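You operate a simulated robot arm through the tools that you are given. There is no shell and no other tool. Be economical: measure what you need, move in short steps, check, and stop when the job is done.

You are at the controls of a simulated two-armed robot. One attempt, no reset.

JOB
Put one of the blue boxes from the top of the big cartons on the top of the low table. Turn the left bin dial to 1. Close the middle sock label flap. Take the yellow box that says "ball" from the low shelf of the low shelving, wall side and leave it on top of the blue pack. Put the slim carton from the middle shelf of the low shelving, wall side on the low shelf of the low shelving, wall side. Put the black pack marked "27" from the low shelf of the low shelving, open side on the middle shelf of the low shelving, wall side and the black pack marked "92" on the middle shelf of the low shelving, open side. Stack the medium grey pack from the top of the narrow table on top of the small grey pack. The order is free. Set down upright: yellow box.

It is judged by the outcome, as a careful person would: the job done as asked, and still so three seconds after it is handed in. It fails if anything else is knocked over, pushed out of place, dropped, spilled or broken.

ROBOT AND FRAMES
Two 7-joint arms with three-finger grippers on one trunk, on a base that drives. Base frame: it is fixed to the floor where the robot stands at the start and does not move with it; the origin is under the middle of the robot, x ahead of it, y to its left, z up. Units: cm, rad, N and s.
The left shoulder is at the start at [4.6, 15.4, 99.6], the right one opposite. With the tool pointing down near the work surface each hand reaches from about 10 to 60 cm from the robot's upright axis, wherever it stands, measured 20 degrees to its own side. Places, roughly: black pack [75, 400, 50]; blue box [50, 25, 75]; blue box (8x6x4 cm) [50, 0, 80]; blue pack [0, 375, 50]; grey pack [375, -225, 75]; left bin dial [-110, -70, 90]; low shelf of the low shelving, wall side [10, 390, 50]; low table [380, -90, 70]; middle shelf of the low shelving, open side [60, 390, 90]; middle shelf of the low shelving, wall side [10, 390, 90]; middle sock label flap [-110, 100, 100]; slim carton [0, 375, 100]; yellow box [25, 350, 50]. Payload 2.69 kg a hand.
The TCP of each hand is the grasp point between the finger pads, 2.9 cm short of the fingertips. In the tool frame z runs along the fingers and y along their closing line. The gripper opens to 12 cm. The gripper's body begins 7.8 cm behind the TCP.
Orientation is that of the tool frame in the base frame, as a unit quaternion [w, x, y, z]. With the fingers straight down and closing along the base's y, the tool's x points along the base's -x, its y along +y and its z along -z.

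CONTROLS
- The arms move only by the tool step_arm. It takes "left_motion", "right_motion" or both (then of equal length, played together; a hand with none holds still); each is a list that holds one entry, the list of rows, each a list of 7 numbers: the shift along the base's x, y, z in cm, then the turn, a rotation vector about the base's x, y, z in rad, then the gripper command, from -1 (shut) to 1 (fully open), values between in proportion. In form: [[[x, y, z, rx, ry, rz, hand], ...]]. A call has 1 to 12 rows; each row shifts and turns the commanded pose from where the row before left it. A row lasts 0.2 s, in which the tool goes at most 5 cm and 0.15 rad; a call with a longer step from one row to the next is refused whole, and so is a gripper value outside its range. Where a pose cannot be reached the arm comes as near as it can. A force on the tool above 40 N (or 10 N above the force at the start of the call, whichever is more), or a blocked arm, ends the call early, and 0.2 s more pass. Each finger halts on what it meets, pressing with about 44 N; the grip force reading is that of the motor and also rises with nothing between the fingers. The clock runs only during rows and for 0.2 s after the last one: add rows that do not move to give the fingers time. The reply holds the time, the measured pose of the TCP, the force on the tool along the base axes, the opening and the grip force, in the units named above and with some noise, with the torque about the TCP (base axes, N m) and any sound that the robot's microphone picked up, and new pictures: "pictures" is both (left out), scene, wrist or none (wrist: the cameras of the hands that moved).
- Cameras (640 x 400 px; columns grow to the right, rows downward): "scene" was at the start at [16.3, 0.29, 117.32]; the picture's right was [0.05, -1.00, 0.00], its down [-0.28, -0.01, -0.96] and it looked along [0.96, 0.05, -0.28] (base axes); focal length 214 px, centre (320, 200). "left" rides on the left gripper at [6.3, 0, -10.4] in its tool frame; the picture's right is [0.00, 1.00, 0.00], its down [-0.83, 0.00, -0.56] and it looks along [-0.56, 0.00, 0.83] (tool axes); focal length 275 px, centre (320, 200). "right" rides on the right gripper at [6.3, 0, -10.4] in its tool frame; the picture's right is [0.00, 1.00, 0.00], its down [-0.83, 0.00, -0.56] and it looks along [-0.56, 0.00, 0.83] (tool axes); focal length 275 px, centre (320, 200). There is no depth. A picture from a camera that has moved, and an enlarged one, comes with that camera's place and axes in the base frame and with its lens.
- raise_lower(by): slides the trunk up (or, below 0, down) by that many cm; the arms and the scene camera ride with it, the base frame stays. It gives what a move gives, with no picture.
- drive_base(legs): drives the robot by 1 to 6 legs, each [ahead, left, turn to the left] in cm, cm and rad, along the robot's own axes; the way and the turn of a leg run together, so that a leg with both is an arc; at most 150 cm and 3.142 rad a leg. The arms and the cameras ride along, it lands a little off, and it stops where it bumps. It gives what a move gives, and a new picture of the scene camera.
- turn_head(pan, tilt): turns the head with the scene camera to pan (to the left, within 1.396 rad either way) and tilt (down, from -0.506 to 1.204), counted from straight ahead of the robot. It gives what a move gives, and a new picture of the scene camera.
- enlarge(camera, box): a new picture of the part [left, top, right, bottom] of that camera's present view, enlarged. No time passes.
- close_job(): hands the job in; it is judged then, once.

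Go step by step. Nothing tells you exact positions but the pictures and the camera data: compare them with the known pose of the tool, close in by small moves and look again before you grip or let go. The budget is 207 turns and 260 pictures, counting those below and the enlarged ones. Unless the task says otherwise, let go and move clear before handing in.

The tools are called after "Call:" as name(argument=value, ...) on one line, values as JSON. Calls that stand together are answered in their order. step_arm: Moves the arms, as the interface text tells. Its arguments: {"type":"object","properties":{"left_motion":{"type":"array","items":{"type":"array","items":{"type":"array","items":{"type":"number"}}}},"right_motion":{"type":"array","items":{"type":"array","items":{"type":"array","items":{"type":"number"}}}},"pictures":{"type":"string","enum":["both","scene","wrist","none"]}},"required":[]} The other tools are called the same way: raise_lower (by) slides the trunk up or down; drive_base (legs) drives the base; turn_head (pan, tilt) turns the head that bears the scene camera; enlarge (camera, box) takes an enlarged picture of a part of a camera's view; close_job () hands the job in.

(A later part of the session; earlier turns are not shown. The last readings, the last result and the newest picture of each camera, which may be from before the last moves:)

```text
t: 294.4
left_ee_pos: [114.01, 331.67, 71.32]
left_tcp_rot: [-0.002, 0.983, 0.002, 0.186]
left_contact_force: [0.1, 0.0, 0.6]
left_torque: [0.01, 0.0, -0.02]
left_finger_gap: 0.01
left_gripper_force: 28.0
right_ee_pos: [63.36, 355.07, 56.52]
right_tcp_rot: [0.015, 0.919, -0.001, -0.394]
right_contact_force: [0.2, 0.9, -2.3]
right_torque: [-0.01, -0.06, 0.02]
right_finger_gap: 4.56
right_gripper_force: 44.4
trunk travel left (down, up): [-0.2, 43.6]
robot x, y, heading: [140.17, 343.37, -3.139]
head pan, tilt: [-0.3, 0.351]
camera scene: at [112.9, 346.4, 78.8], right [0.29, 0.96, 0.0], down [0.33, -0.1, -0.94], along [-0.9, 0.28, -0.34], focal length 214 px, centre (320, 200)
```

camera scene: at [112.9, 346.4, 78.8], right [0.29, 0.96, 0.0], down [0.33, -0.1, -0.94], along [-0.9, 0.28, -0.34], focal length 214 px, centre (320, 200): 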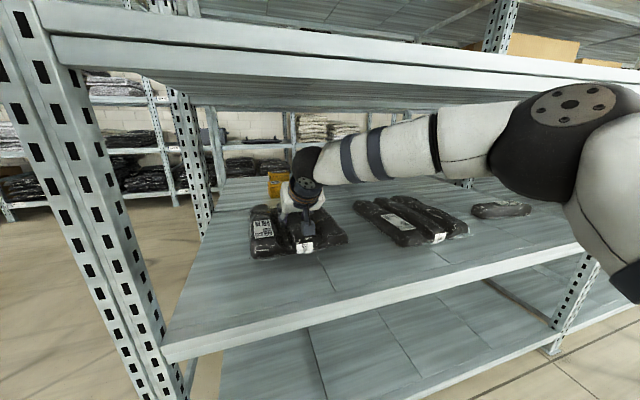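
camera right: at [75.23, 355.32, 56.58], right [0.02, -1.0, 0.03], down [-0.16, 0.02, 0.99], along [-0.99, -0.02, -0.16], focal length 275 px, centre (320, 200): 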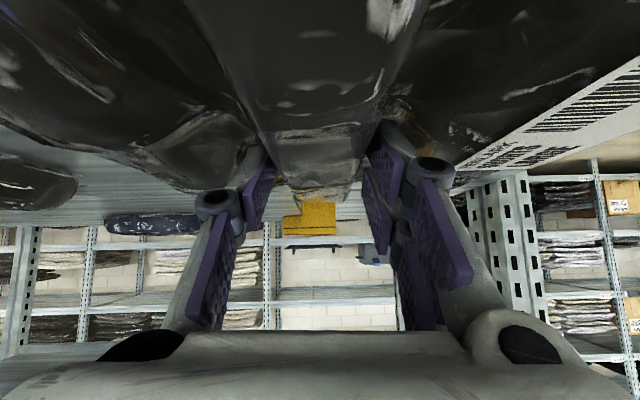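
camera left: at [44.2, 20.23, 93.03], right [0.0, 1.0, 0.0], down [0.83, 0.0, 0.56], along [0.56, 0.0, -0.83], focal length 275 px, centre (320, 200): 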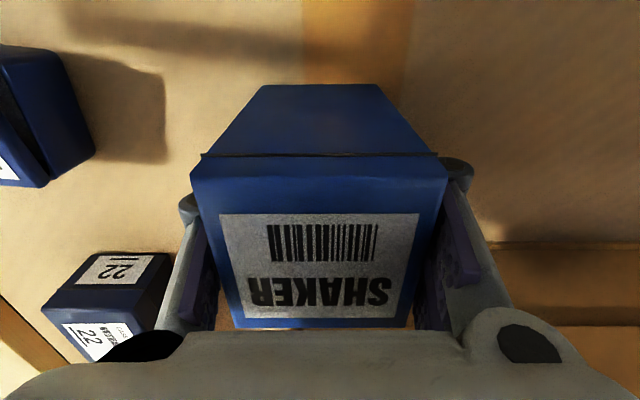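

Lifted. Now I'll back out, raise the trunk and go in at the middle shelf.

Call:
drive_base(legs=[[-38, 0, 0]])

Call:
raise_lower(by=40)

Call:
step_arm(right_motion=[[[0, 0, 1.5, 0, 0, 0, -1], [0, 0, 0, 0, 0, 0, -1]]], pictures="both")

```text
t: 296.8
left_ee_pos: [151.66, 331.67, 71.33]
left_tcp_rot: [-0.002, 0.983, 0.0, 0.185]
left_contact_force: [1.0, -1.2, -0.3]
left_torque: [0.0, 0.01, 0.02]
left_finger_gap: 0.04
left_gripper_force: 28.6
right_ee_pos: [101.13, 355.39, 56.56]
right_tcp_rot: [0.015, 0.918, -0.002, -0.395]
right_contact_force: [-0.5, 0.4, -1.2]
right_torque: [0.03, -0.05, -0.01]
right_finger_gap: 4.54
right_gripper_force: 44.0
trunk travel left (down, up): [-0.2, 43.6]
robot x, y, heading: [178.26, 343.99, 3.139]
head pan, tilt: [-0.3, 0.351]
camera scene: at [150.65, 346.47, 78.8], right [0.3, 0.95, 0.0], down [0.33, -0.1, -0.94], along [-0.9, 0.28, -0.34], focal length 214 px, centre (320, 200)
```

scene: 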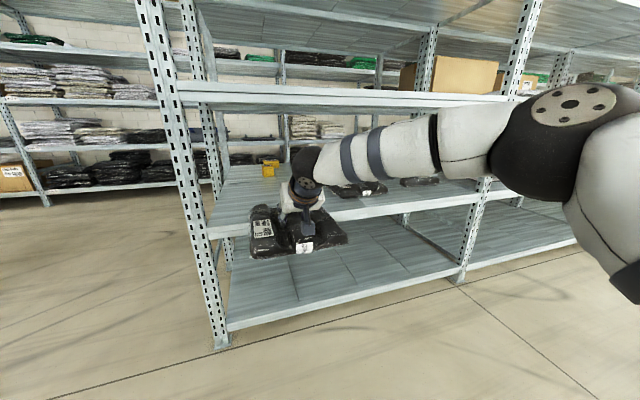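

```text
t: 300.6
left_ee_pos: [151.57, 331.59, 111.35]
left_tcp_rot: [-0.002, 0.983, -0.001, 0.186]
left_contact_force: [-0.3, 0.2, -1.0]
left_torque: [0.01, -0.01, 0.0]
left_finger_gap: 0.01
left_gripper_force: 28.4
right_ee_pos: [105.05, 355.29, 114.81]
right_tcp_rot: [0.015, 0.862, 0.001, -0.506]
right_contact_force: [0.9, 1.0, -2.6]
right_torque: [0.03, -0.04, 0.0]
right_finger_gap: 4.53
right_gripper_force: 43.8
trunk travel left (down, up): [-40.2, 3.6]
robot x, y, heading: [177.9, 343.95, 3.136]
head pan, tilt: [-0.3, 0.351]
```

```text
t: 301.2
left_ee_pos: [151.63, 331.57, 111.45]
left_tcp_rot: [-0.002, 0.983, 0.0, 0.186]
left_contact_force: [0.0, 0.0, 0.2]
left_torque: [0.0, -0.02, 0.01]
left_finger_gap: 0.0
left_gripper_force: 28.2
right_ee_pos: [105.44, 355.51, 115.85]
right_tcp_rot: [0.015, 0.863, 0.001, -0.505]
right_contact_force: [-0.2, 0.0, -1.3]
right_torque: [-0.01, -0.09, 0.0]
right_finger_gap: 4.54
right_gripper_force: 44.8
right hand out of reach, approached as far as the arm can: row 1
trunk travel left (down, up): [-40.2, 3.6]
robot x, y, heading: [177.91, 343.66, 3.137]
head pan, tilt: [-0.3, 0.351]
camera scene: at [164.6, 346.42, 121.16], right [0.3, 0.95, 0.0], down [0.33, -0.1, -0.94], along [-0.9, 0.28, -0.34], focal length 214 px, centre (320, 200)
camera right: at [117.61, 355.7, 115.43], right [0.02, -1.0, 0.02], down [0.08, 0.02, 1.0], along [-1.0, -0.02, 0.08], focal length 275 px, centre (320, 200)
```

scene: 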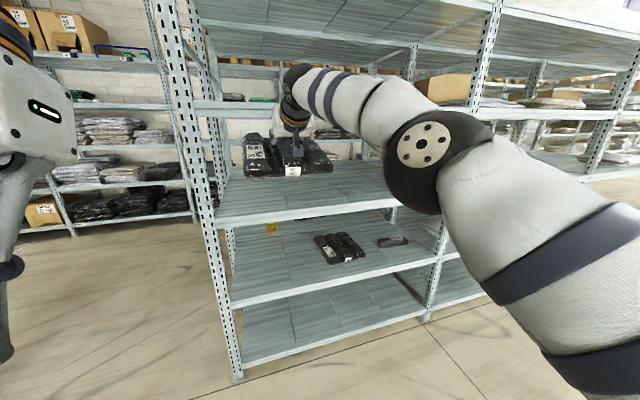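
right: 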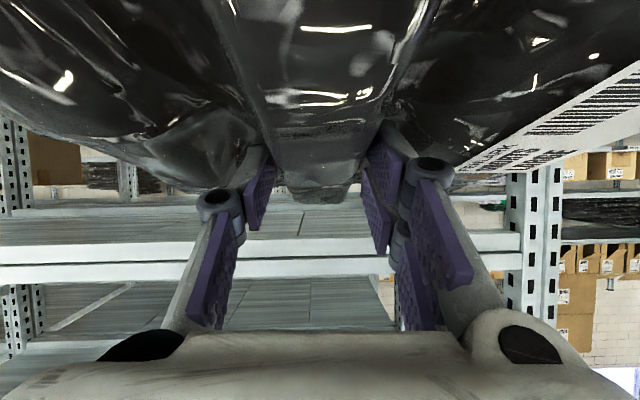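

The torso straightened and the pack pitched a bit; I'll draw the hand closer, level it, and look.

Call:
step_arm(right_motion=[[[3, 0, -2, 0, -0.05, 0, -1], [3, 0, -3, 0, -0.05, 0, -1], [3, 0, -3, 0, -0.05, 0, -1], [2, 0, -3, 0, -0.05, 0, -1], [1, 0, -3, 0, -0.04, 0, -1], [0, 0, -3, 0, 0, 0, -1], [0, 0, -1.5, 0, 0, 0, -1], [0, 0, 0, 0, 0, 0, -1]]], pictures="scene")

```text
t: 303.0
left_ee_pos: [151.69, 331.64, 111.4]
left_tcp_rot: [-0.001, 0.983, 0.0, 0.185]
left_contact_force: [-0.4, 0.8, 0.1]
left_torque: [0.01, -0.01, -0.02]
left_finger_gap: 0.0
left_gripper_force: 28.3
right_ee_pos: [117.63, 355.58, 97.41]
right_tcp_rot: [0.014, 0.916, -0.003, -0.4]
right_contact_force: [0.5, -0.2, -1.1]
right_torque: [-0.02, -0.07, 0.0]
right_finger_gap: 4.54
right_gripper_force: 43.8
trunk travel left (down, up): [-40.2, 3.6]
robot x, y, heading: [178.05, 343.74, 3.138]
head pan, tilt: [-0.3, 0.351]
camera scene: at [164.64, 346.44, 121.17], right [0.3, 0.95, 0.0], down [0.33, -0.1, -0.94], along [-0.9, 0.28, -0.34], focal length 214 px, centre (320, 200)
```

scene: 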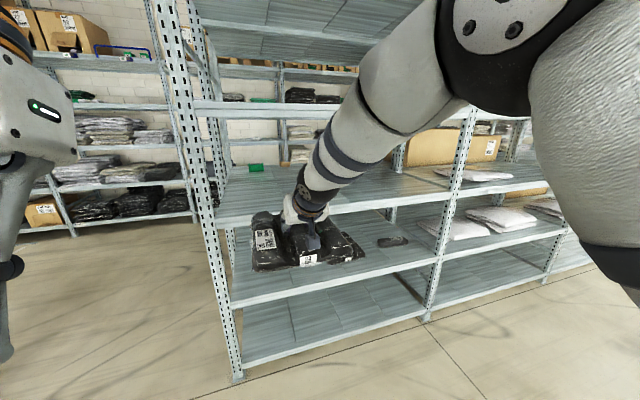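

Call:
drive_base(legs=[[44, 0, 0]])

Call:
enlarge(camera="right", box=[0, 0, 640, 400])

```text
t: 305.7
left_ee_pos: [107.76, 331.63, 111.38]
left_tcp_rot: [-0.002, 0.983, 0.0, 0.186]
left_contact_force: [-0.2, 0.1, 0.5]
left_torque: [0.0, 0.02, 0.0]
left_finger_gap: 0.0
left_gripper_force: 29.0
right_ee_pos: [73.57, 355.46, 97.5]
right_tcp_rot: [0.015, 0.917, 0.0, -0.398]
right_contact_force: [0.0, 0.4, -2.0]
right_torque: [0.03, -0.04, -0.01]
right_finger_gap: 4.55
right_gripper_force: 44.0
trunk travel left (down, up): [-40.2, 3.6]
robot x, y, heading: [134.26, 343.98, 3.139]
head pan, tilt: [-0.3, 0.351]
camera scene: at [120.61, 346.5, 121.16], right [0.3, 0.95, 0.0], down [0.33, -0.1, -0.94], along [-0.9, 0.28, -0.34], focal length 214 px, centre (320, 200)
```

scene: 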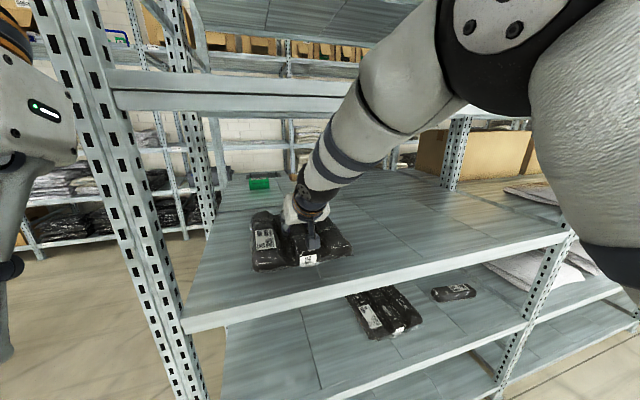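

```text
1.00 times, centred on (320, 200) of right (not enlarged: the box is as wide or as high as the picture)
camera zoom: at [85.46, 355.75, 99.91], right [0.01, -1.0, 0.03], down [-0.16, 0.02, 0.99], along [-0.99, -0.02, -0.16], focal length 275 px, centre (320, 200)
```

zoom: 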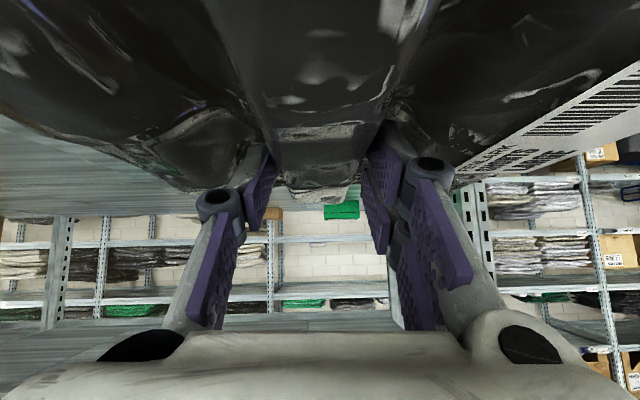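

Call:
step_arm(right_motion=[[[-2, 0, -1, 0, 0, 0, -1], [-1.5, 0, -1, 0, 0, 0, -1], [0, 0, -0.5, 0, 0, 0, -1], [0, 0, -0.4, 0, 0, 0, -1], [0, 0, -0.4, 0, 0, 0, -1], [0, 0, -0.4, 0, 0, 0, -1], [0, 0, 0, 0, 0, 0, -1]]], pictures="none")

```text
t: 307.3
left_ee_pos: [107.67, 331.67, 111.52]
left_tcp_rot: [-0.002, 0.983, 0.0, 0.185]
left_contact_force: [-0.2, 0.5, 0.5]
left_torque: [0.0, 0.01, -0.01]
left_finger_gap: 0.01
left_gripper_force: 28.5
right_ee_pos: [70.09, 355.48, 93.78]
right_tcp_rot: [0.015, 0.916, -0.001, -0.4]
right_contact_force: [-0.1, 0.7, -1.5]
right_torque: [-0.02, -0.04, -0.01]
right_finger_gap: 4.54
right_gripper_force: 43.7
trunk travel left (down, up): [-40.2, 3.6]
robot x, y, heading: [134.02, 343.99, 3.136]
head pan, tilt: [-0.3, 0.351]
```

Call:
step_arm(right_motion=[[[0, 0, -0.4, 0, 0, 0, -1], [0, 0, -0.3, 0, 0, 0, -1], [0, 0, -0.3, 0, 0, 0, -1], [0, 0, -0.3, 0, 0, 0, -1], [0, 0, -0.3, 0, 0, 0, -1], [0, 0, -0.3, 0, 0, 0, -1], [0, 0, 0, 0, 0, 0, -1]]], pictures="scene")

```text
t: 308.6
left_ee_pos: [107.89, 331.62, 111.36]
left_tcp_rot: [-0.001, 0.983, 0.0, 0.186]
left_contact_force: [0.0, 0.4, -0.3]
left_torque: [0.01, 0.02, 0.01]
left_finger_gap: 0.0
left_gripper_force: 28.5
right_ee_pos: [69.65, 355.45, 93.07]
right_tcp_rot: [0.018, 0.911, -0.001, -0.411]
right_contact_force: [-0.7, 0.5, 22.3]
right_torque: [-0.21, -1.12, 0.09]
right_finger_gap: 4.55
right_gripper_force: 44.1
trunk travel left (down, up): [-40.2, 3.6]
robot x, y, heading: [134.08, 343.85, 3.144]
head pan, tilt: [-0.3, 0.351]
stopped in row 6 (right hand): the force on the tool passed its limit at 42 N (the readings are from after the stop); the commanded pose is now the measured one
camera scene: at [120.83, 346.48, 121.16], right [0.3, 0.95, 0.0], down [0.33, -0.1, -0.94], along [-0.9, 0.28, -0.34], focal length 214 px, centre (320, 200)
```

scene: 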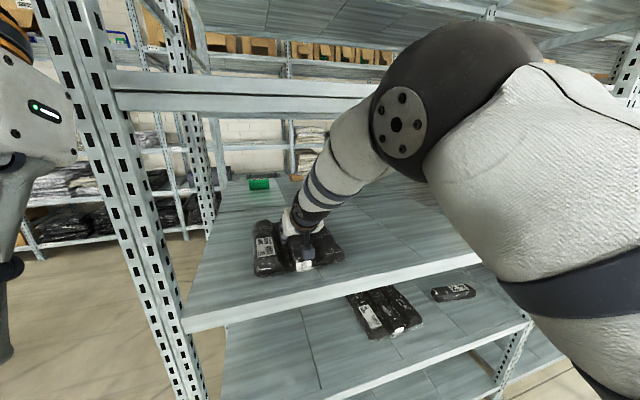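

On the shelf. Release and back off.

Call:
step_arm(right_motion=[[[0, 0, 0.2, 0, 0, 0, -1], [0, 0, 0, 0, 0, 0, 0.1], [0, 0, 0, 0, 0, 0, 0.1], [0.5, 0, 1, 0, 0, 0, 0.1], [1, 0, 2, 0, 0, 0, 0.1], [2, 0, 2, 0, 0, 0, 0.1], [3, 0, 1, 0, 0, 0, 0.1], [4, 0, 0, 0, 0, 0, 0.1], [4.5, 0, 0, 0, 0, 0, 0.1], [4.5, 0, 0, 0, 0, 0, 0.1]]], pictures="both")

```text
t: 310.9
left_ee_pos: [107.86, 331.78, 111.45]
left_tcp_rot: [-0.001, 0.983, 0.0, 0.186]
left_contact_force: [0.0, -0.5, 0.3]
left_torque: [0.0, 0.01, -0.03]
left_finger_gap: 0.0
left_gripper_force: 28.5
right_ee_pos: [84.14, 355.88, 96.37]
right_tcp_rot: [0.015, 0.936, 0.0, -0.351]
right_contact_force: [1.1, 0.5, 0.1]
right_torque: [0.01, 0.0, 0.03]
right_finger_gap: 6.63
right_gripper_force: 0.0
right hand out of reach, approached as far as the arm can: row 8, 9
trunk travel left (down, up): [-40.2, 3.6]
robot x, y, heading: [134.25, 343.99, 3.137]
head pan, tilt: [-0.3, 0.351]
camera scene: at [120.75, 346.62, 121.18], right [0.3, 0.95, 0.0], down [0.33, -0.1, -0.94], along [-0.9, 0.28, -0.34], focal length 214 px, centre (320, 200)
camera right: at [95.75, 356.03, 100.02], right [0.01, -1.0, 0.03], down [-0.26, 0.02, 0.97], along [-0.97, -0.02, -0.26], focal length 275 px, centre (320, 200)
```

scene: 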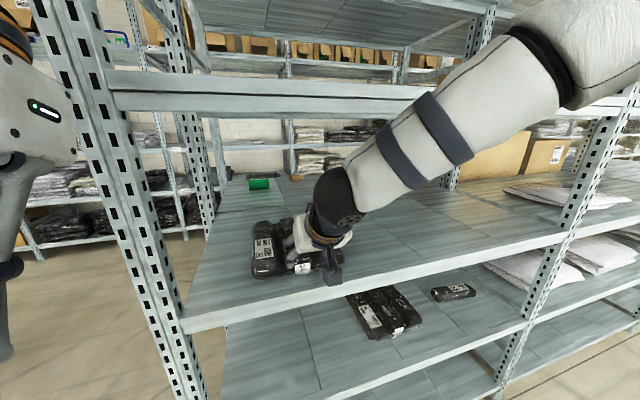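
right: 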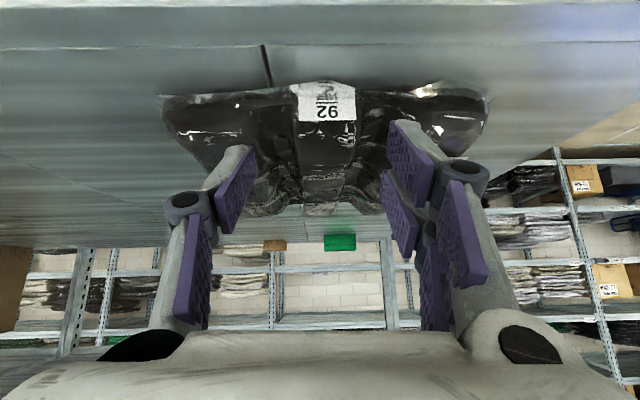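

"92" is on the middle shelf. Now for "27" (ridge centre about [66,390], slight yaw): back out, shift right, lower.

Call:
drive_base(legs=[[-46, 0, 0], [0, -35, 0]])

Call:
raise_lower(by=-40)

Call:
enlarge(camera="right", box=[0, 0, 640, 400])

```text
t: 316.5
left_ee_pos: [153.79, 366.79, 111.38]
left_tcp_rot: [-0.001, 0.983, -0.001, 0.186]
left_contact_force: [0.2, -0.8, 0.4]
left_torque: [-0.03, -0.01, 0.02]
left_finger_gap: 0.0
left_gripper_force: 28.3
right_ee_pos: [130.23, 390.85, 96.2]
right_tcp_rot: [0.015, 0.937, -0.001, -0.35]
right_contact_force: [-0.1, 0.5, -0.1]
right_torque: [0.04, 0.02, 0.0]
right_finger_gap: 6.57
right_gripper_force: 0.1
trunk travel left (down, up): [-40.2, 3.6]
robot x, y, heading: [179.86, 379.09, 3.137]
head pan, tilt: [-0.3, 0.351]
camera scene: at [166.76, 381.61, 121.17], right [0.3, 0.95, 0.0], down [0.33, -0.1, -0.94], along [-0.9, 0.28, -0.34], focal length 214 px, centre (320, 200)
```

scene: 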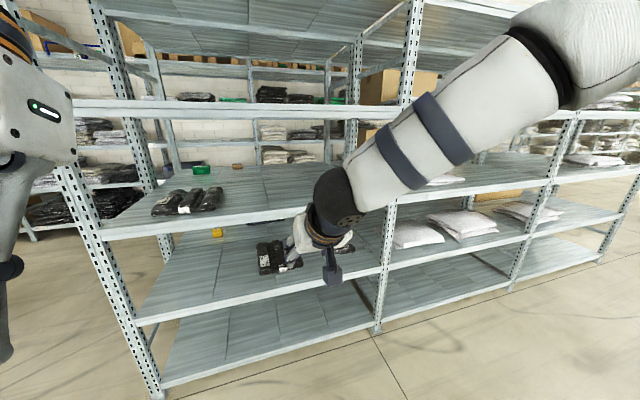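

```text
t: 320.3
left_ee_pos: [153.72, 366.83, 71.38]
left_tcp_rot: [-0.002, 0.983, 0.0, 0.185]
left_contact_force: [0.4, -0.2, 0.3]
left_torque: [0.01, 0.04, 0.02]
left_finger_gap: 0.01
left_gripper_force: 28.4
right_ee_pos: [130.2, 390.87, 56.29]
right_tcp_rot: [0.015, 0.936, -0.001, -0.351]
right_contact_force: [0.4, -0.8, 0.9]
right_torque: [0.02, 0.03, -0.02]
right_finger_gap: 6.58
right_gripper_force: 0.0
trunk travel left (down, up): [-0.2, 43.6]
robot x, y, heading: [180.4, 378.87, 3.14]
head pan, tilt: [-0.3, 0.351]
```

```text
1.00 times, centred on (320, 200) of right (not enlarged: the box is as wide or as high as the picture)
camera zoom: at [141.74, 391.06, 59.98], right [0.01, -1.0, 0.02], down [-0.26, 0.02, 0.96], along [-0.97, -0.02, -0.26], focal length 275 px, centre (320, 200)
```

zoom: 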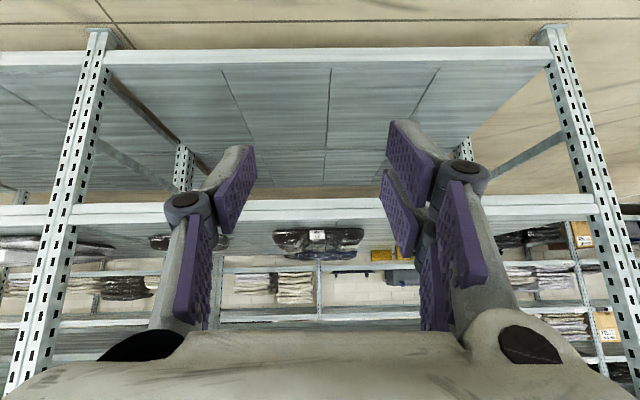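

Call:
step_arm(right_motion=[[[-4, 0, 0.7, 0, 0.03, 0.03, 0.2], [-4, 0, 0.5, 0, 0.03, 0.03, 0.2], [-4, 0, 0.5, 0, 0.03, 0.03, 0.2], [-4, 0, 0.5, 0, 0, 0.03, 0.2], [-4, 0, 0.4, 0, 0, 0, 0.2], [-2, 0, 0, 0, 0, 0, 0.2]]], pictures="none")

Call:
drive_base(legs=[[28, 0, 0]])

Call:
enlarge(camera="right", box=[0, 0, 640, 400])

```text
t: 321.7
left_ee_pos: [153.66, 366.69, 71.5]
left_tcp_rot: [-0.001, 0.983, -0.001, 0.184]
left_contact_force: [0.1, 0.9, 0.4]
left_torque: [-0.02, 0.02, 0.0]
left_finger_gap: 0.0
left_gripper_force: 28.3
right_ee_pos: [108.07, 390.88, 58.94]
right_tcp_rot: [0.036, 0.918, 0.056, -0.391]
right_contact_force: [0.7, 1.0, 0.3]
right_torque: [-0.01, 0.03, -0.02]
right_finger_gap: 7.22
right_gripper_force: 0.0
trunk travel left (down, up): [-0.2, 43.6]
robot x, y, heading: [180.09, 378.77, 3.14]
head pan, tilt: [-0.3, 0.351]
```

```text
t: 323.7
left_ee_pos: [125.82, 366.89, 71.53]
left_tcp_rot: [-0.002, 0.983, -0.001, 0.186]
left_contact_force: [-0.6, 0.1, -0.5]
left_torque: [-0.01, -0.01, 0.01]
left_finger_gap: 0.0
left_gripper_force: 28.5
right_ee_pos: [80.24, 390.89, 58.9]
right_tcp_rot: [0.037, 0.918, 0.056, -0.391]
right_contact_force: [0.2, 0.4, -0.2]
right_torque: [0.0, 0.0, 0.03]
right_finger_gap: 7.2
right_gripper_force: 0.0
trunk travel left (down, up): [-0.2, 43.6]
robot x, y, heading: [151.86, 378.78, 3.139]
head pan, tilt: [-0.3, 0.351]
camera scene: at [124.81, 381.7, 78.81], right [0.3, 0.95, 0.0], down [0.33, -0.1, -0.94], along [-0.9, 0.28, -0.34], focal length 214 px, centre (320, 200)
```

scene: 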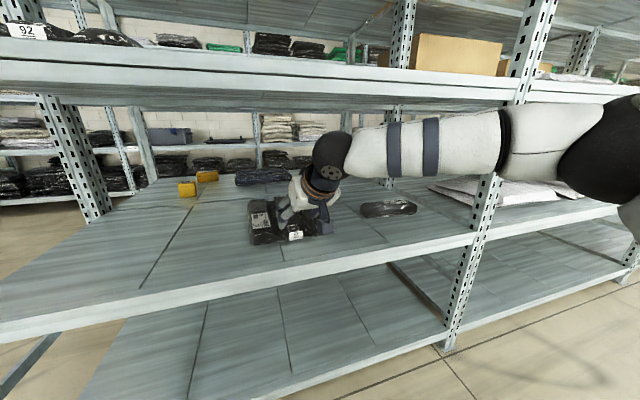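

```text
1.00 times, centred on (320, 200) of right (not enlarged: the box is as wide or as high as the picture)
camera zoom: at [91.92, 392.54, 61.61], right [0.13, -0.99, 0.02], down [-0.17, 0.0, 0.98], along [-0.98, -0.13, -0.17], focal length 275 px, centre (320, 200)
```

zoom: 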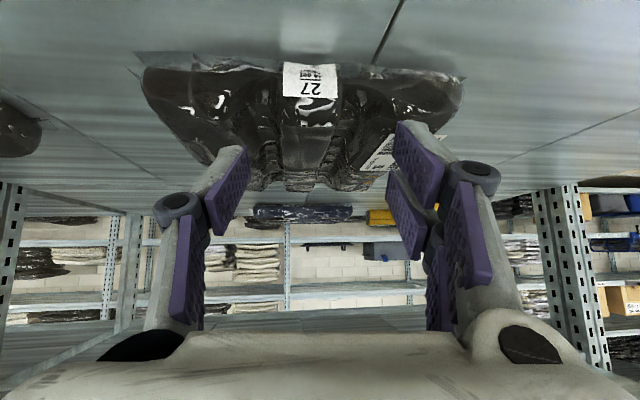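

Confirmed "27". Moving over its middle and descending.

Call:
drive_base(legs=[[10, 0, 0]])

Call:
step_arm(right_motion=[[[-2, -0.5, -0.5, 0, 0, 0, 0.2], [-2, -0.5, -1, 0, 0, 0, 0.2], [0, 0, -1, 0, 0, 0, 0.2], [0, 0, -1, 0, 0, 0, 0.2], [0, 0, -0.6, 0, 0, 0, 0.2], [0, 0, 0, 0, 0, 0, 0.2]]], pictures="wrist")

```text
t: 324.8
left_ee_pos: [115.93, 366.93, 71.32]
left_tcp_rot: [-0.001, 0.982, 0.0, 0.187]
left_contact_force: [0.3, 0.0, 0.0]
left_torque: [0.01, 0.02, 0.01]
left_finger_gap: 0.02
left_gripper_force: 28.6
right_ee_pos: [70.26, 390.98, 59.01]
right_tcp_rot: [0.036, 0.918, 0.056, -0.391]
right_contact_force: [-0.7, 0.4, -0.1]
right_torque: [-0.01, 0.02, 0.01]
right_finger_gap: 7.18
right_gripper_force: 0.0
trunk travel left (down, up): [-0.2, 43.6]
robot x, y, heading: [141.79, 379.6, 3.138]
head pan, tilt: [-0.3, 0.351]
camera scene: at [114.94, 381.74, 78.81], right [0.3, 0.95, 0.0], down [0.33, -0.1, -0.94], along [-0.9, 0.28, -0.34], focal length 214 px, centre (320, 200)
```

scene: 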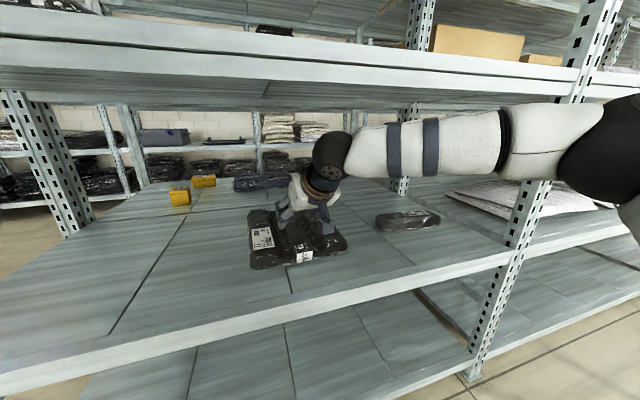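

```text
t: 326.2
left_ee_pos: [116.03, 366.85, 71.44]
left_tcp_rot: [-0.002, 0.983, 0.0, 0.186]
left_contact_force: [-1.0, 1.4, 0.4]
left_torque: [0.01, 0.0, 0.02]
left_finger_gap: 0.01
left_gripper_force: 28.7
right_ee_pos: [66.45, 389.96, 54.9]
right_tcp_rot: [0.036, 0.918, 0.056, -0.391]
right_contact_force: [-1.7, 1.5, 0.7]
right_torque: [-0.03, 0.01, -0.02]
right_finger_gap: 7.15
right_gripper_force: 0.1
trunk travel left (down, up): [-0.2, 43.6]
robot x, y, heading: [142.44, 379.13, 3.142]
head pan, tilt: [-0.3, 0.351]
camera right: at [78.03, 391.61, 57.54], right [0.13, -0.99, 0.02], down [-0.17, 0.0, 0.98], along [-0.98, -0.13, -0.17], focal length 275 px, centre (320, 200)
```

right: 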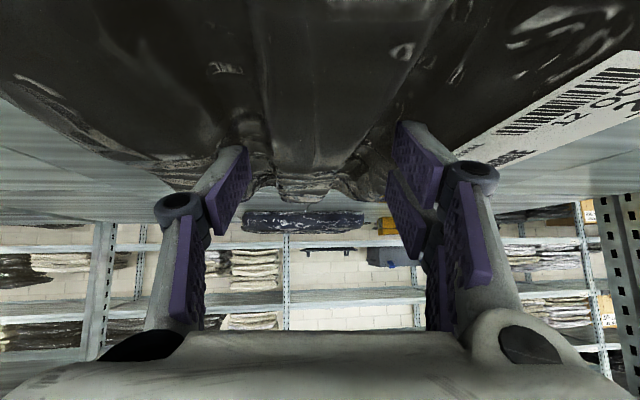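

Call:
step_arm(right_motion=[[[0, 0, -0.6, 0, 0, 0, 0.1], [0, 0, -0.5, 0, 0, 0, 0.1], [0, 0, 0, 0, 0, 0, -0.2], [0, 0, 0, 0, 0, 0, -1], [0, 0, 0, 0, 0, 0, -1]]], pictures="none")

Call:
step_arm(right_motion=[[[0, 0, 0, 0, 0, 0, -1], [0, 0, 0.5, 0, 0, 0, -1], [0, 0, 0.7, 0, 0, 0, -1], [0, 0, 1, 0, 0, 0, -1], [0, 0, 0, 0, 0, 0, -1]]], pictures="scene")

```text
t: 327.4
left_ee_pos: [116.08, 367.02, 71.57]
left_tcp_rot: [-0.002, 0.983, 0.0, 0.185]
left_contact_force: [0.1, -0.1, 0.7]
left_torque: [0.02, 0.0, -0.01]
left_finger_gap: 0.0
left_gripper_force: 28.5
right_ee_pos: [66.29, 389.99, 54.17]
right_tcp_rot: [0.036, 0.917, 0.057, -0.394]
right_contact_force: [-6.3, -0.2, 25.1]
right_torque: [-0.01, 0.8, -0.21]
right_finger_gap: 4.55
right_gripper_force: 44.0
trunk travel left (down, up): [-0.2, 43.6]
robot x, y, heading: [142.75, 378.92, 3.139]
head pan, tilt: [-0.3, 0.351]
```

```text
t: 328.6
left_ee_pos: [116.05, 366.91, 71.39]
left_tcp_rot: [-0.002, 0.983, -0.001, 0.186]
left_contact_force: [1.0, 0.5, -0.4]
left_torque: [0.04, 0.02, 0.01]
left_finger_gap: 0.0
left_gripper_force: 28.9
right_ee_pos: [66.22, 390.07, 55.9]
right_tcp_rot: [0.035, 0.919, 0.056, -0.39]
right_contact_force: [0.1, -0.4, -0.9]
right_torque: [0.01, -0.11, -0.02]
right_finger_gap: 4.55
right_gripper_force: 43.7
trunk travel left (down, up): [-0.2, 43.6]
robot x, y, heading: [142.13, 379.13, 3.136]
head pan, tilt: [-0.3, 0.351]
camera scene: at [114.92, 381.74, 78.8], right [0.3, 0.95, 0.0], down [0.33, -0.1, -0.94], along [-0.9, 0.28, -0.34], focal length 214 px, centre (320, 200)
```

scene: 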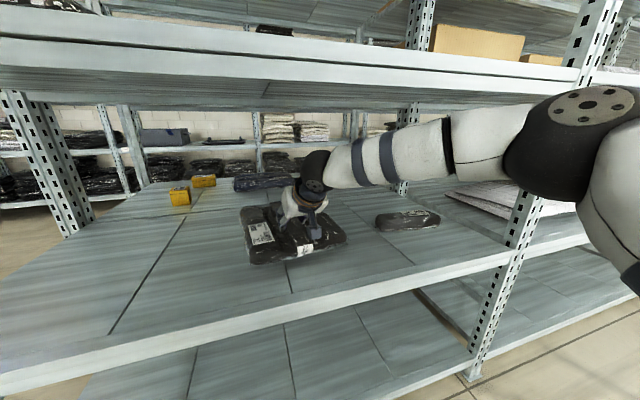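

Lifted. I'll back out, draw the hand in, raise the trunk, and then go round to the wall side.

Call:
drive_base(legs=[[-45, 0, 0]])

Call:
step_arm(right_motion=[[[4, 0, 1.5, 0, 0, -0.03, -1], [4, 0, 1.5, 0, 0, -0.03, -1], [4, 0, 1.5, 0, 0, -0.03, -1], [4, 0, 1.5, 0, 0, -0.03, -1], [3, 0, 0, 0, 0, 0, -1], [0, 0, 0, 0, 0, 0, -1]]], pictures="none")

Call:
raise_lower(by=36)

```text
t: 331.4
left_ee_pos: [161.21, 366.76, 71.38]
left_tcp_rot: [-0.002, 0.983, -0.002, 0.185]
left_contact_force: [0.6, -0.9, -0.3]
left_torque: [0.02, 0.01, 0.0]
left_finger_gap: 0.0
left_gripper_force: 28.5
right_ee_pos: [111.7, 390.03, 55.97]
right_tcp_rot: [0.035, 0.918, 0.054, -0.391]
right_contact_force: [-0.1, -0.1, -2.5]
right_torque: [0.04, -0.09, -0.03]
right_finger_gap: 4.57
right_gripper_force: 44.1
trunk travel left (down, up): [-0.2, 43.6]
robot x, y, heading: [187.57, 378.84, 3.137]
head pan, tilt: [-0.3, 0.351]
camera scene: at [160.27, 381.62, 78.8], right [0.3, 0.95, 0.0], down [0.33, -0.1, -0.94], along [-0.9, 0.28, -0.34], focal length 214 px, centre (320, 200)
```

scene: 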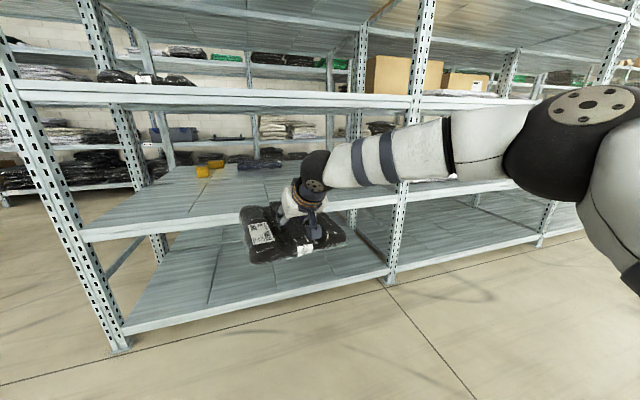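

```text
t: 332.8
left_ee_pos: [161.13, 366.8, 71.45]
left_tcp_rot: [-0.002, 0.983, -0.002, 0.185]
left_contact_force: [0.7, -0.8, -0.1]
left_torque: [0.02, 0.0, -0.01]
left_finger_gap: 0.0
left_gripper_force: 28.5
right_ee_pos: [130.91, 389.98, 61.94]
right_tcp_rot: [0.012, 0.92, -0.001, -0.393]
right_contact_force: [0.2, -0.3, -1.7]
right_torque: [0.01, -0.06, 0.01]
right_finger_gap: 4.55
right_gripper_force: 43.7
trunk travel left (down, up): [-0.2, 43.6]
robot x, y, heading: [187.43, 379.01, 3.138]
head pan, tilt: [-0.3, 0.351]
```

```text
t: 336.3
left_ee_pos: [161.14, 366.79, 107.43]
left_tcp_rot: [-0.001, 0.983, -0.002, 0.186]
left_contact_force: [0.3, -1.0, 0.4]
left_torque: [-0.04, -0.02, -0.04]
left_finger_gap: 0.0
left_gripper_force: 28.6
right_ee_pos: [130.67, 390.08, 97.78]
right_tcp_rot: [0.012, 0.92, -0.001, -0.391]
right_contact_force: [-0.7, 0.9, -1.6]
right_torque: [-0.03, -0.12, -0.06]
right_finger_gap: 4.53
right_gripper_force: 43.6
trunk travel left (down, up): [-36.2, 7.6]
robot x, y, heading: [187.11, 378.6, 3.136]
head pan, tilt: [-0.3, 0.351]
```

Call:
step_arm(right_motion=[[[3.3, 0, 1, 0, -0.075, 0, -1], [3.3, 0, 1, 0, -0.075, 0, -1], [3.3, 0, 1, 0, -0.075, 0, -1], [3.3, 0, 1, 0, -0.075, 0, -1], [0, 0, 0, 0, 0, 0, -1]]], pictures="none")

Call:
drive_base(legs=[[0, 120, 0], [0, 0, 1.571], [0, 0, 1.571]])

Call:
turn_head(pan=1.3, tilt=0.3)

```text
t: 337.5
left_ee_pos: [161.23, 366.76, 107.46]
left_tcp_rot: [-0.001, 0.983, -0.002, 0.185]
left_contact_force: [-0.6, 0.1, 0.0]
left_torque: [0.0, 0.0, -0.04]
left_finger_gap: 0.01
left_gripper_force: 28.2
right_ee_pos: [144.06, 390.05, 101.83]
right_tcp_rot: [0.011, 0.968, -0.003, -0.249]
right_contact_force: [0.6, -0.1, -1.9]
right_torque: [0.03, -0.07, 0.0]
right_finger_gap: 4.53
right_gripper_force: 44.7
trunk travel left (down, up): [-36.2, 7.6]
robot x, y, heading: [187.72, 378.89, 3.136]
head pan, tilt: [-0.3, 0.351]
```

```text
t: 354.5
left_ee_pos: [213.21, 270.58, 107.5]
left_tcp_rot: [-0.185, 0.015, 0.983, 0.001]
left_contact_force: [0.5, -0.4, 0.2]
left_torque: [0.0, -0.01, 0.01]
left_finger_gap: 0.01
left_gripper_force: 28.0
right_ee_pos: [230.0, 246.86, 101.85]
right_tcp_rot: [0.251, 0.015, 0.968, 0.008]
right_contact_force: [-0.9, -0.7, -1.8]
right_torque: [-0.03, 0.06, 0.01]
right_finger_gap: 4.52
right_gripper_force: 43.6
trunk travel left (down, up): [-36.2, 7.6]
robot x, y, heading: [186.81, 259.48, -0.033]
head pan, tilt: [-0.3, 0.351]
camera scene: at [202.57, 255.67, 116.33], right [-0.33, -0.95, 0.0], down [-0.33, 0.11, -0.94], along [0.89, -0.31, -0.34], focal length 214 px, centre (320, 200)
```

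scene: 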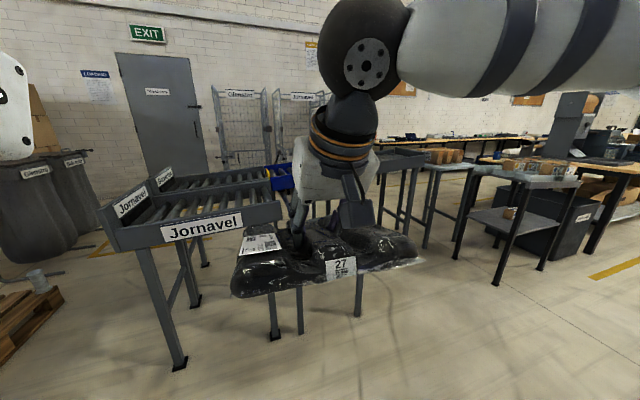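

```text
t: 356.2
left_ee_pos: [213.26, 270.56, 107.41]
left_tcp_rot: [-0.185, 0.015, 0.983, 0.001]
left_contact_force: [-0.7, -0.2, 1.0]
left_torque: [0.05, 0.02, -0.04]
left_finger_gap: 0.02
left_gripper_force: 28.6
right_ee_pos: [229.85, 246.81, 101.81]
right_tcp_rot: [0.25, 0.015, 0.968, 0.008]
right_contact_force: [-0.4, -0.2, -1.5]
right_torque: [0.0, 0.07, 0.04]
right_finger_gap: 4.54
right_gripper_force: 44.4
trunk travel left (down, up): [-36.2, 7.6]
robot x, y, heading: [186.42, 259.04, -0.032]
head pan, tilt: [1.3, 0.3]
camera scene: at [196.55, 267.61, 116.8], right [0.95, -0.3, 0.0], down [-0.09, -0.28, -0.96], along [0.28, 0.91, -0.3], focal length 214 px, centre (320, 200)
```

scene: 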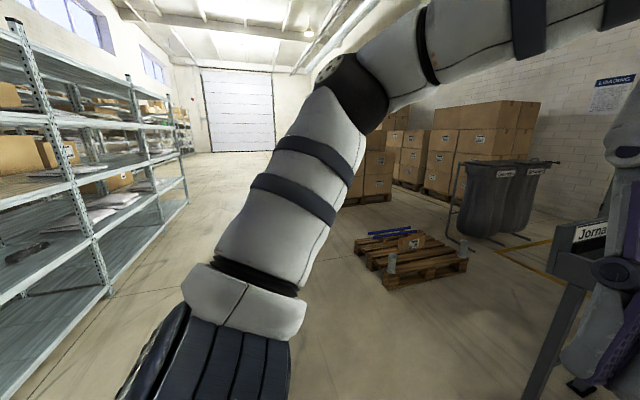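

Call:
drive_base(legs=[[0, 0, 0.032], [-128, 0, 0], [-126, 0, 0]])

Call:
turn_head(pan=0.75, tilt=0.45)

```text
t: 369.0
left_ee_pos: [-42.2, 271.18, 107.47]
left_tcp_rot: [-0.186, -0.003, 0.982, -0.003]
left_contact_force: [-0.2, 0.0, 0.3]
left_torque: [0.0, -0.01, 0.0]
left_finger_gap: 0.0
left_gripper_force: 28.5
right_ee_pos: [-24.71, 248.2, 101.89]
right_tcp_rot: [0.25, -0.002, 0.968, 0.013]
right_contact_force: [0.2, 0.7, -1.5]
right_torque: [-0.01, 0.07, -0.03]
right_finger_gap: 4.51
right_gripper_force: 44.0
trunk travel left (down, up): [-36.2, 7.6]
robot x, y, heading: [-68.28, 258.58, 0.005]
head pan, tilt: [1.3, 0.3]
camera scene: at [-58.71, 267.6, 116.8], right [0.96, -0.26, 0.0], down [-0.08, -0.29, -0.96], along [0.25, 0.92, -0.3], focal length 214 px, centre (320, 200)
```

scene: 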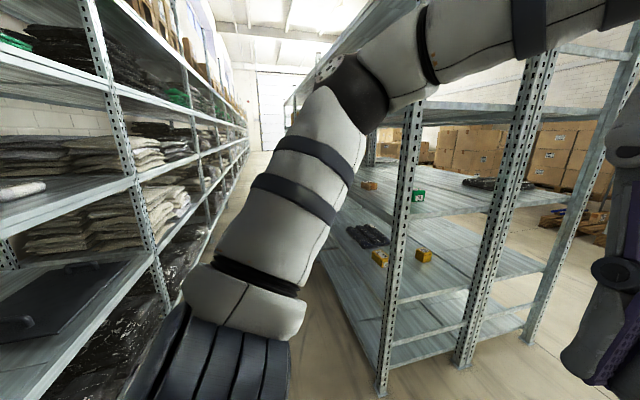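

```text
t: 369.9
left_ee_pos: [-42.03, 271.21, 107.45]
left_tcp_rot: [-0.186, -0.003, 0.983, -0.003]
left_contact_force: [0.6, -0.8, -0.7]
left_torque: [-0.03, 0.01, 0.02]
left_finger_gap: 0.02
left_gripper_force: 28.7
right_ee_pos: [-24.58, 248.11, 101.76]
right_tcp_rot: [0.249, -0.003, 0.968, 0.012]
right_contact_force: [0.8, 0.4, -1.9]
right_torque: [0.01, 0.05, -0.01]
right_finger_gap: 4.52
right_gripper_force: 44.1
trunk travel left (down, up): [-36.2, 7.6]
robot x, y, heading: [-68.31, 259.22, 0.008]
head pan, tilt: [0.75, 0.45]
camera scene: at [-54.46, 264.9, 115.41], right [0.69, -0.73, 0.0], down [-0.32, -0.3, -0.9], along [0.66, 0.62, -0.44], focal length 214 px, centre (320, 200)
```

scene: 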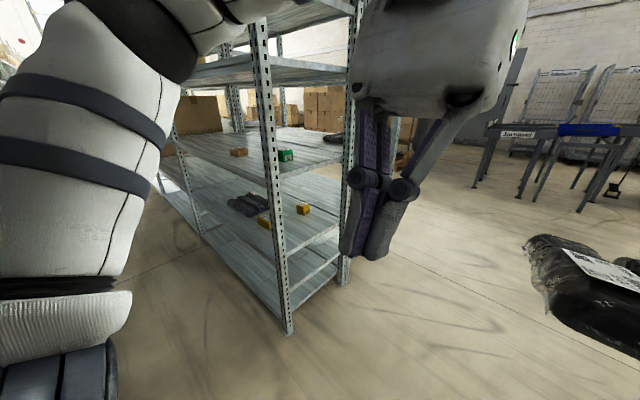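

The aisle is ~115 cm wide; the slim carton is near [-8,361] and the mid shelf is free around y≈400. I'll step back slightly and strafe in.

Call:
drive_base(legs=[[-7, 0, -0.006], [0, 152, 0]])

Call:
turn_head(pan=-0.5, tilt=0.5)

```text
refused: 152 is not a number from -150 to 150
```

```text
t: 371.4
left_ee_pos: [-42.02, 271.25, 107.51]
left_tcp_rot: [-0.185, -0.003, 0.983, -0.002]
left_contact_force: [0.5, 0.6, 0.2]
left_torque: [-0.02, -0.01, 0.0]
left_finger_gap: 0.0
left_gripper_force: 28.7
right_ee_pos: [-24.7, 248.04, 101.9]
right_tcp_rot: [0.25, -0.003, 0.968, 0.012]
right_contact_force: [0.5, 0.7, -2.0]
right_torque: [-0.01, 0.08, 0.01]
right_finger_gap: 4.52
right_gripper_force: 44.0
trunk travel left (down, up): [-36.2, 7.6]
robot x, y, heading: [-68.23, 258.62, 0.009]
head pan, tilt: [-0.499, 0.499]
camera scene: at [-53.13, 254.28, 114.96], right [-0.47, -0.88, 0.0], down [-0.42, 0.23, -0.88], along [0.77, -0.42, -0.48], focal length 214 px, centre (320, 200)
```

scene: 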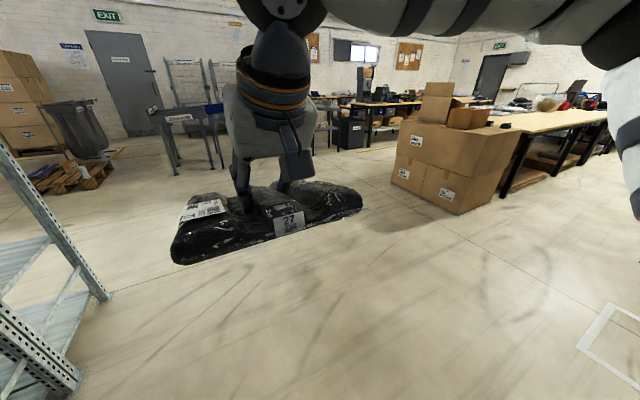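

Call:
drive_base(legs=[[-7, 0, -0.008], [0, 90, 0], [0, 60, 0]])

```text
t: 383.9
left_ee_pos: [-47.98, 420.25, 107.54]
left_tcp_rot: [-0.186, 0.002, 0.983, -0.002]
left_contact_force: [0.5, 0.6, -0.5]
left_torque: [-0.02, 0.02, 0.02]
left_finger_gap: 0.0
left_gripper_force: 28.9
right_ee_pos: [-30.74, 396.98, 101.95]
right_tcp_rot: [0.25, 0.003, 0.968, 0.011]
right_contact_force: [-0.1, 0.3, 0.3]
right_torque: [0.01, 0.0, 0.03]
right_finger_gap: 0.0
right_gripper_force: 28.6
trunk travel left (down, up): [-36.2, 7.6]
robot x, y, heading: [-74.25, 407.95, -0.007]
head pan, tilt: [-0.499, 0.499]
camera scene: at [-59.21, 403.52, 114.96], right [-0.48, -0.87, 0.0], down [-0.42, 0.23, -0.88], along [0.77, -0.43, -0.48], focal length 214 px, centre (320, 200)
```

scene: 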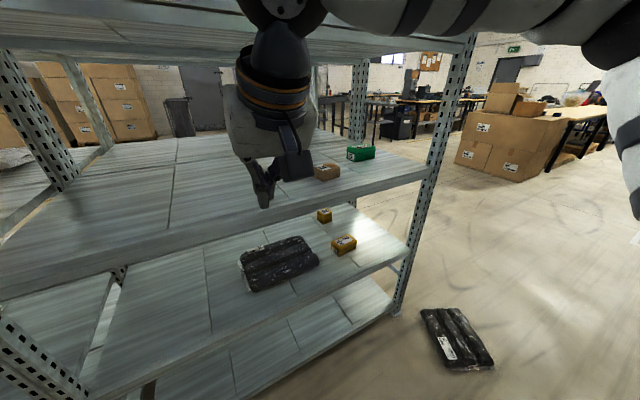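

The "27" pack came loose (probably brushed the post) and lies on the floor at about [-38,316]. I'll pick it up later; first I'll look at the items here.

Call:
enlarge(camera="scene", box=[220, 130, 400, 300])

Call:
enlarge(camera="scene", box=[300, 140, 390, 270])

Call:
enlarge(camera="scene", box=[400, 290, 520, 390])

```text
2.35 times, centred on (310, 215) of scene
camera zoom: at [-59.21, 403.52, 114.96], right [-0.48, -0.87, 0.0], down [-0.42, 0.23, -0.88], along [0.77, -0.43, -0.48], focal length 505 px, centre (344, 165)
```

zoom: 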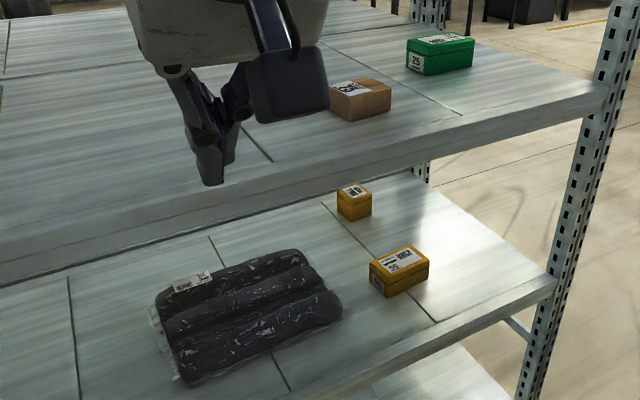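

```text
3.08 times, centred on (345, 205) of scene
camera zoom: at [-59.21, 403.52, 114.96], right [-0.48, -0.87, 0.0], down [-0.42, 0.23, -0.88], along [0.77, -0.43, -0.48], focal length 660 px, centre (243, 185)
```

zoom: 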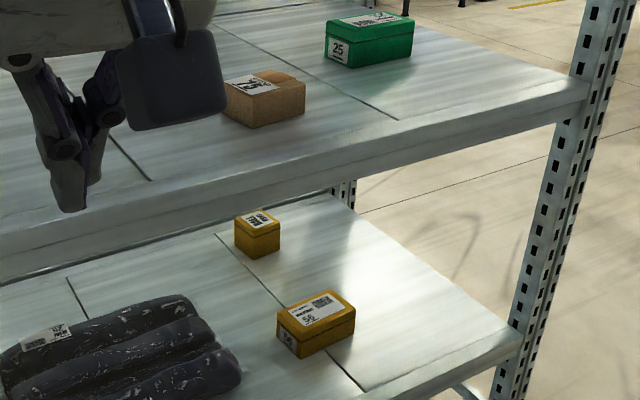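

```text
4.00 times, centred on (460, 340) of scene
camera zoom: at [-59.21, 403.52, 114.96], right [-0.48, -0.87, 0.0], down [-0.42, 0.23, -0.88], along [0.77, -0.43, -0.48], focal length 858 px, centre (-240, -360)
```

zoom: 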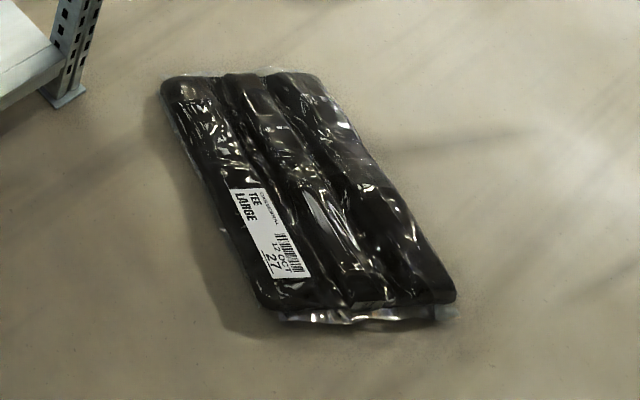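

The slim carton is at about [-9,373,92], the "ball" candidate is the rear yellow box at [27,352], and the blue pack at [5,386]. First the slim carton with the right hand.

Call:
drive_base(legs=[[0, -24, 0.007], [6, 0, 0]])

Call:
step_arm(right_motion=[[[0, 0, 0, 0, 0, 0, 1], [0, 0, 0, 0, 0, 0, 1], [0, 0, 0, 0, 0, 0, 1], [0, 0, 0, 0, 0, 0, 1]]], pictures="both")

```text
t: 386.9
left_ee_pos: [-42.13, 396.45, 107.4]
left_tcp_rot: [-0.185, -0.002, 0.983, -0.002]
left_contact_force: [0.2, 0.8, -0.6]
left_torque: [0.03, 0.01, -0.01]
left_finger_gap: 0.0
left_gripper_force: 28.6
right_ee_pos: [-24.55, 373.4, 101.78]
right_tcp_rot: [0.251, -0.001, 0.968, 0.013]
right_contact_force: [-0.7, 0.0, 0.2]
right_torque: [0.02, 0.02, 0.03]
right_finger_gap: 0.0
right_gripper_force: 28.4
trunk travel left (down, up): [-36.2, 7.6]
robot x, y, heading: [-68.45, 383.8, 0.002]
head pan, tilt: [-0.499, 0.499]
camera scene: at [-53.09, 379.66, 114.95], right [-0.48, -0.88, 0.0], down [-0.42, 0.23, -0.88], along [0.77, -0.42, -0.48], focal length 214 px, centre (320, 200)
```

scene: 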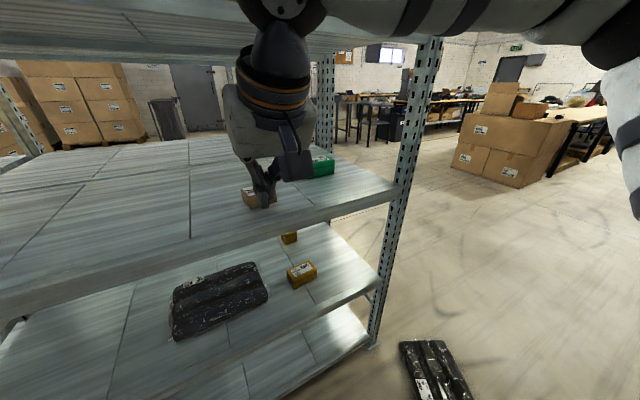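

```text
t: 387.9
left_ee_pos: [-42.05, 396.4, 107.43]
left_tcp_rot: [-0.184, -0.001, 0.983, -0.001]
left_contact_force: [-0.2, -0.2, 0.0]
left_torque: [-0.05, 0.02, 0.01]
left_finger_gap: 0.01
left_gripper_force: 28.4
right_ee_pos: [-24.74, 373.38, 101.81]
right_tcp_rot: [0.251, -0.002, 0.968, 0.013]
right_contact_force: [0.1, -0.6, -0.5]
right_torque: [-0.02, -0.01, -0.04]
right_finger_gap: 12.0
right_gripper_force: 0.1
trunk travel left (down, up): [-36.2, 7.6]
robot x, y, heading: [-68.5, 384.07, 0.002]
head pan, tilt: [-0.499, 0.499]
camera scene: at [-53.19, 379.66, 114.96], right [-0.48, -0.88, 0.0], down [-0.42, 0.23, -0.88], along [0.77, -0.42, -0.48], focal length 214 px, centre (320, 200)
camera right: at [-35.24, 373.1, 107.93], right [-0.01, 1.0, 0.02], down [0.46, -0.01, 0.89], along [0.89, 0.02, -0.46], focal length 275 px, centre (320, 200)
```

scene: 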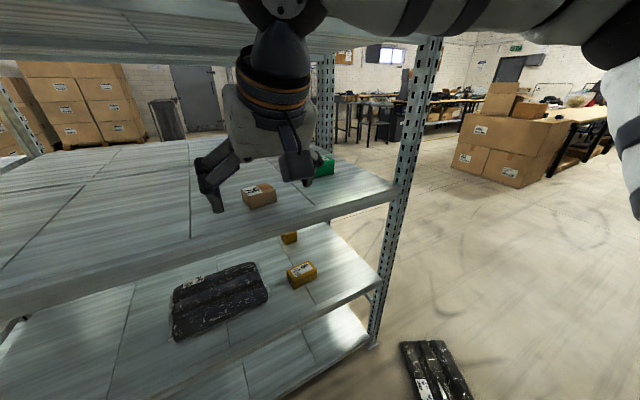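
right: 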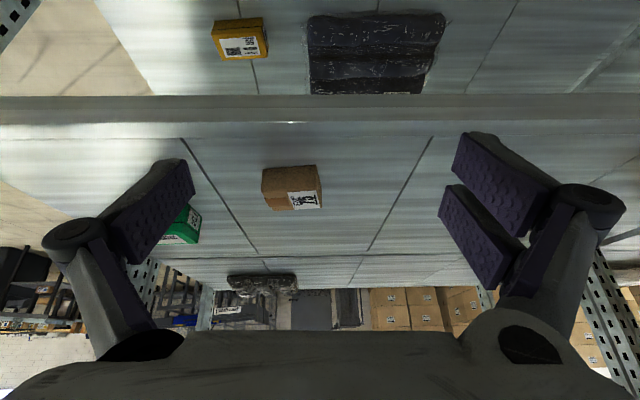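

The carton is ~7×5×3.5 cm at [-4.5,370.3,90.4]. I'll go low outside the shelf and slide in around it.

Call:
step_arm(right_motion=[[[0, -1, -3.2, 0, 0, 0.05, 1], [0, -1, -3.2, 0, 0, 0.05, 1], [2, -1, -3, 0, 0, 0, 1], [4, -0.1, 0, 0, 0, 0, 1], [4, 0, 0, 0, 0, 0, 1], [4, 0, 0, 0, 0, 0, 1], [3, 0, 0, 0, 0, 0, 1], [0, 0, 0, 0, 0, 0, 1]]], pictures="wrist")

```text
t: 389.7
left_ee_pos: [-42.08, 396.47, 107.6]
left_tcp_rot: [-0.186, -0.001, 0.983, -0.002]
left_contact_force: [0.3, -0.3, 0.0]
left_torque: [0.01, 0.0, 0.0]
left_finger_gap: 0.01
left_gripper_force: 28.2
right_ee_pos: [-7.62, 370.23, 92.53]
right_tcp_rot: [0.249, -0.05, 0.967, 0.025]
right_contact_force: [-0.3, 1.0, -0.5]
right_torque: [-0.05, -0.01, 0.02]
right_finger_gap: 11.99
right_gripper_force: 0.1
trunk travel left (down, up): [-36.2, 7.6]
robot x, y, heading: [-68.72, 384.2, 0.001]
head pan, tilt: [-0.499, 0.499]
camera right: at [-18.2, 368.98, 98.51], right [-0.11, 0.99, 0.02], down [0.46, 0.03, 0.89], along [0.88, 0.11, -0.46], focal length 275 px, centre (320, 200)
```

right: 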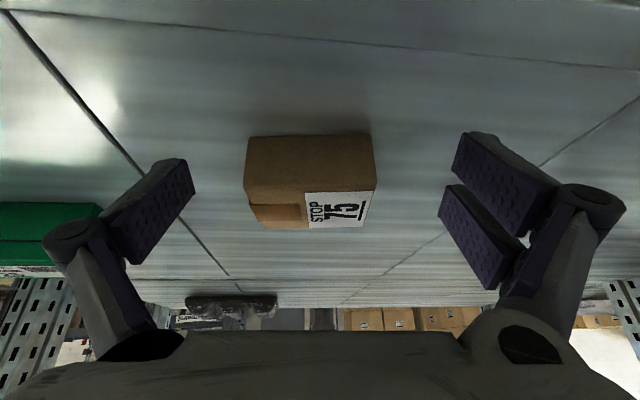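

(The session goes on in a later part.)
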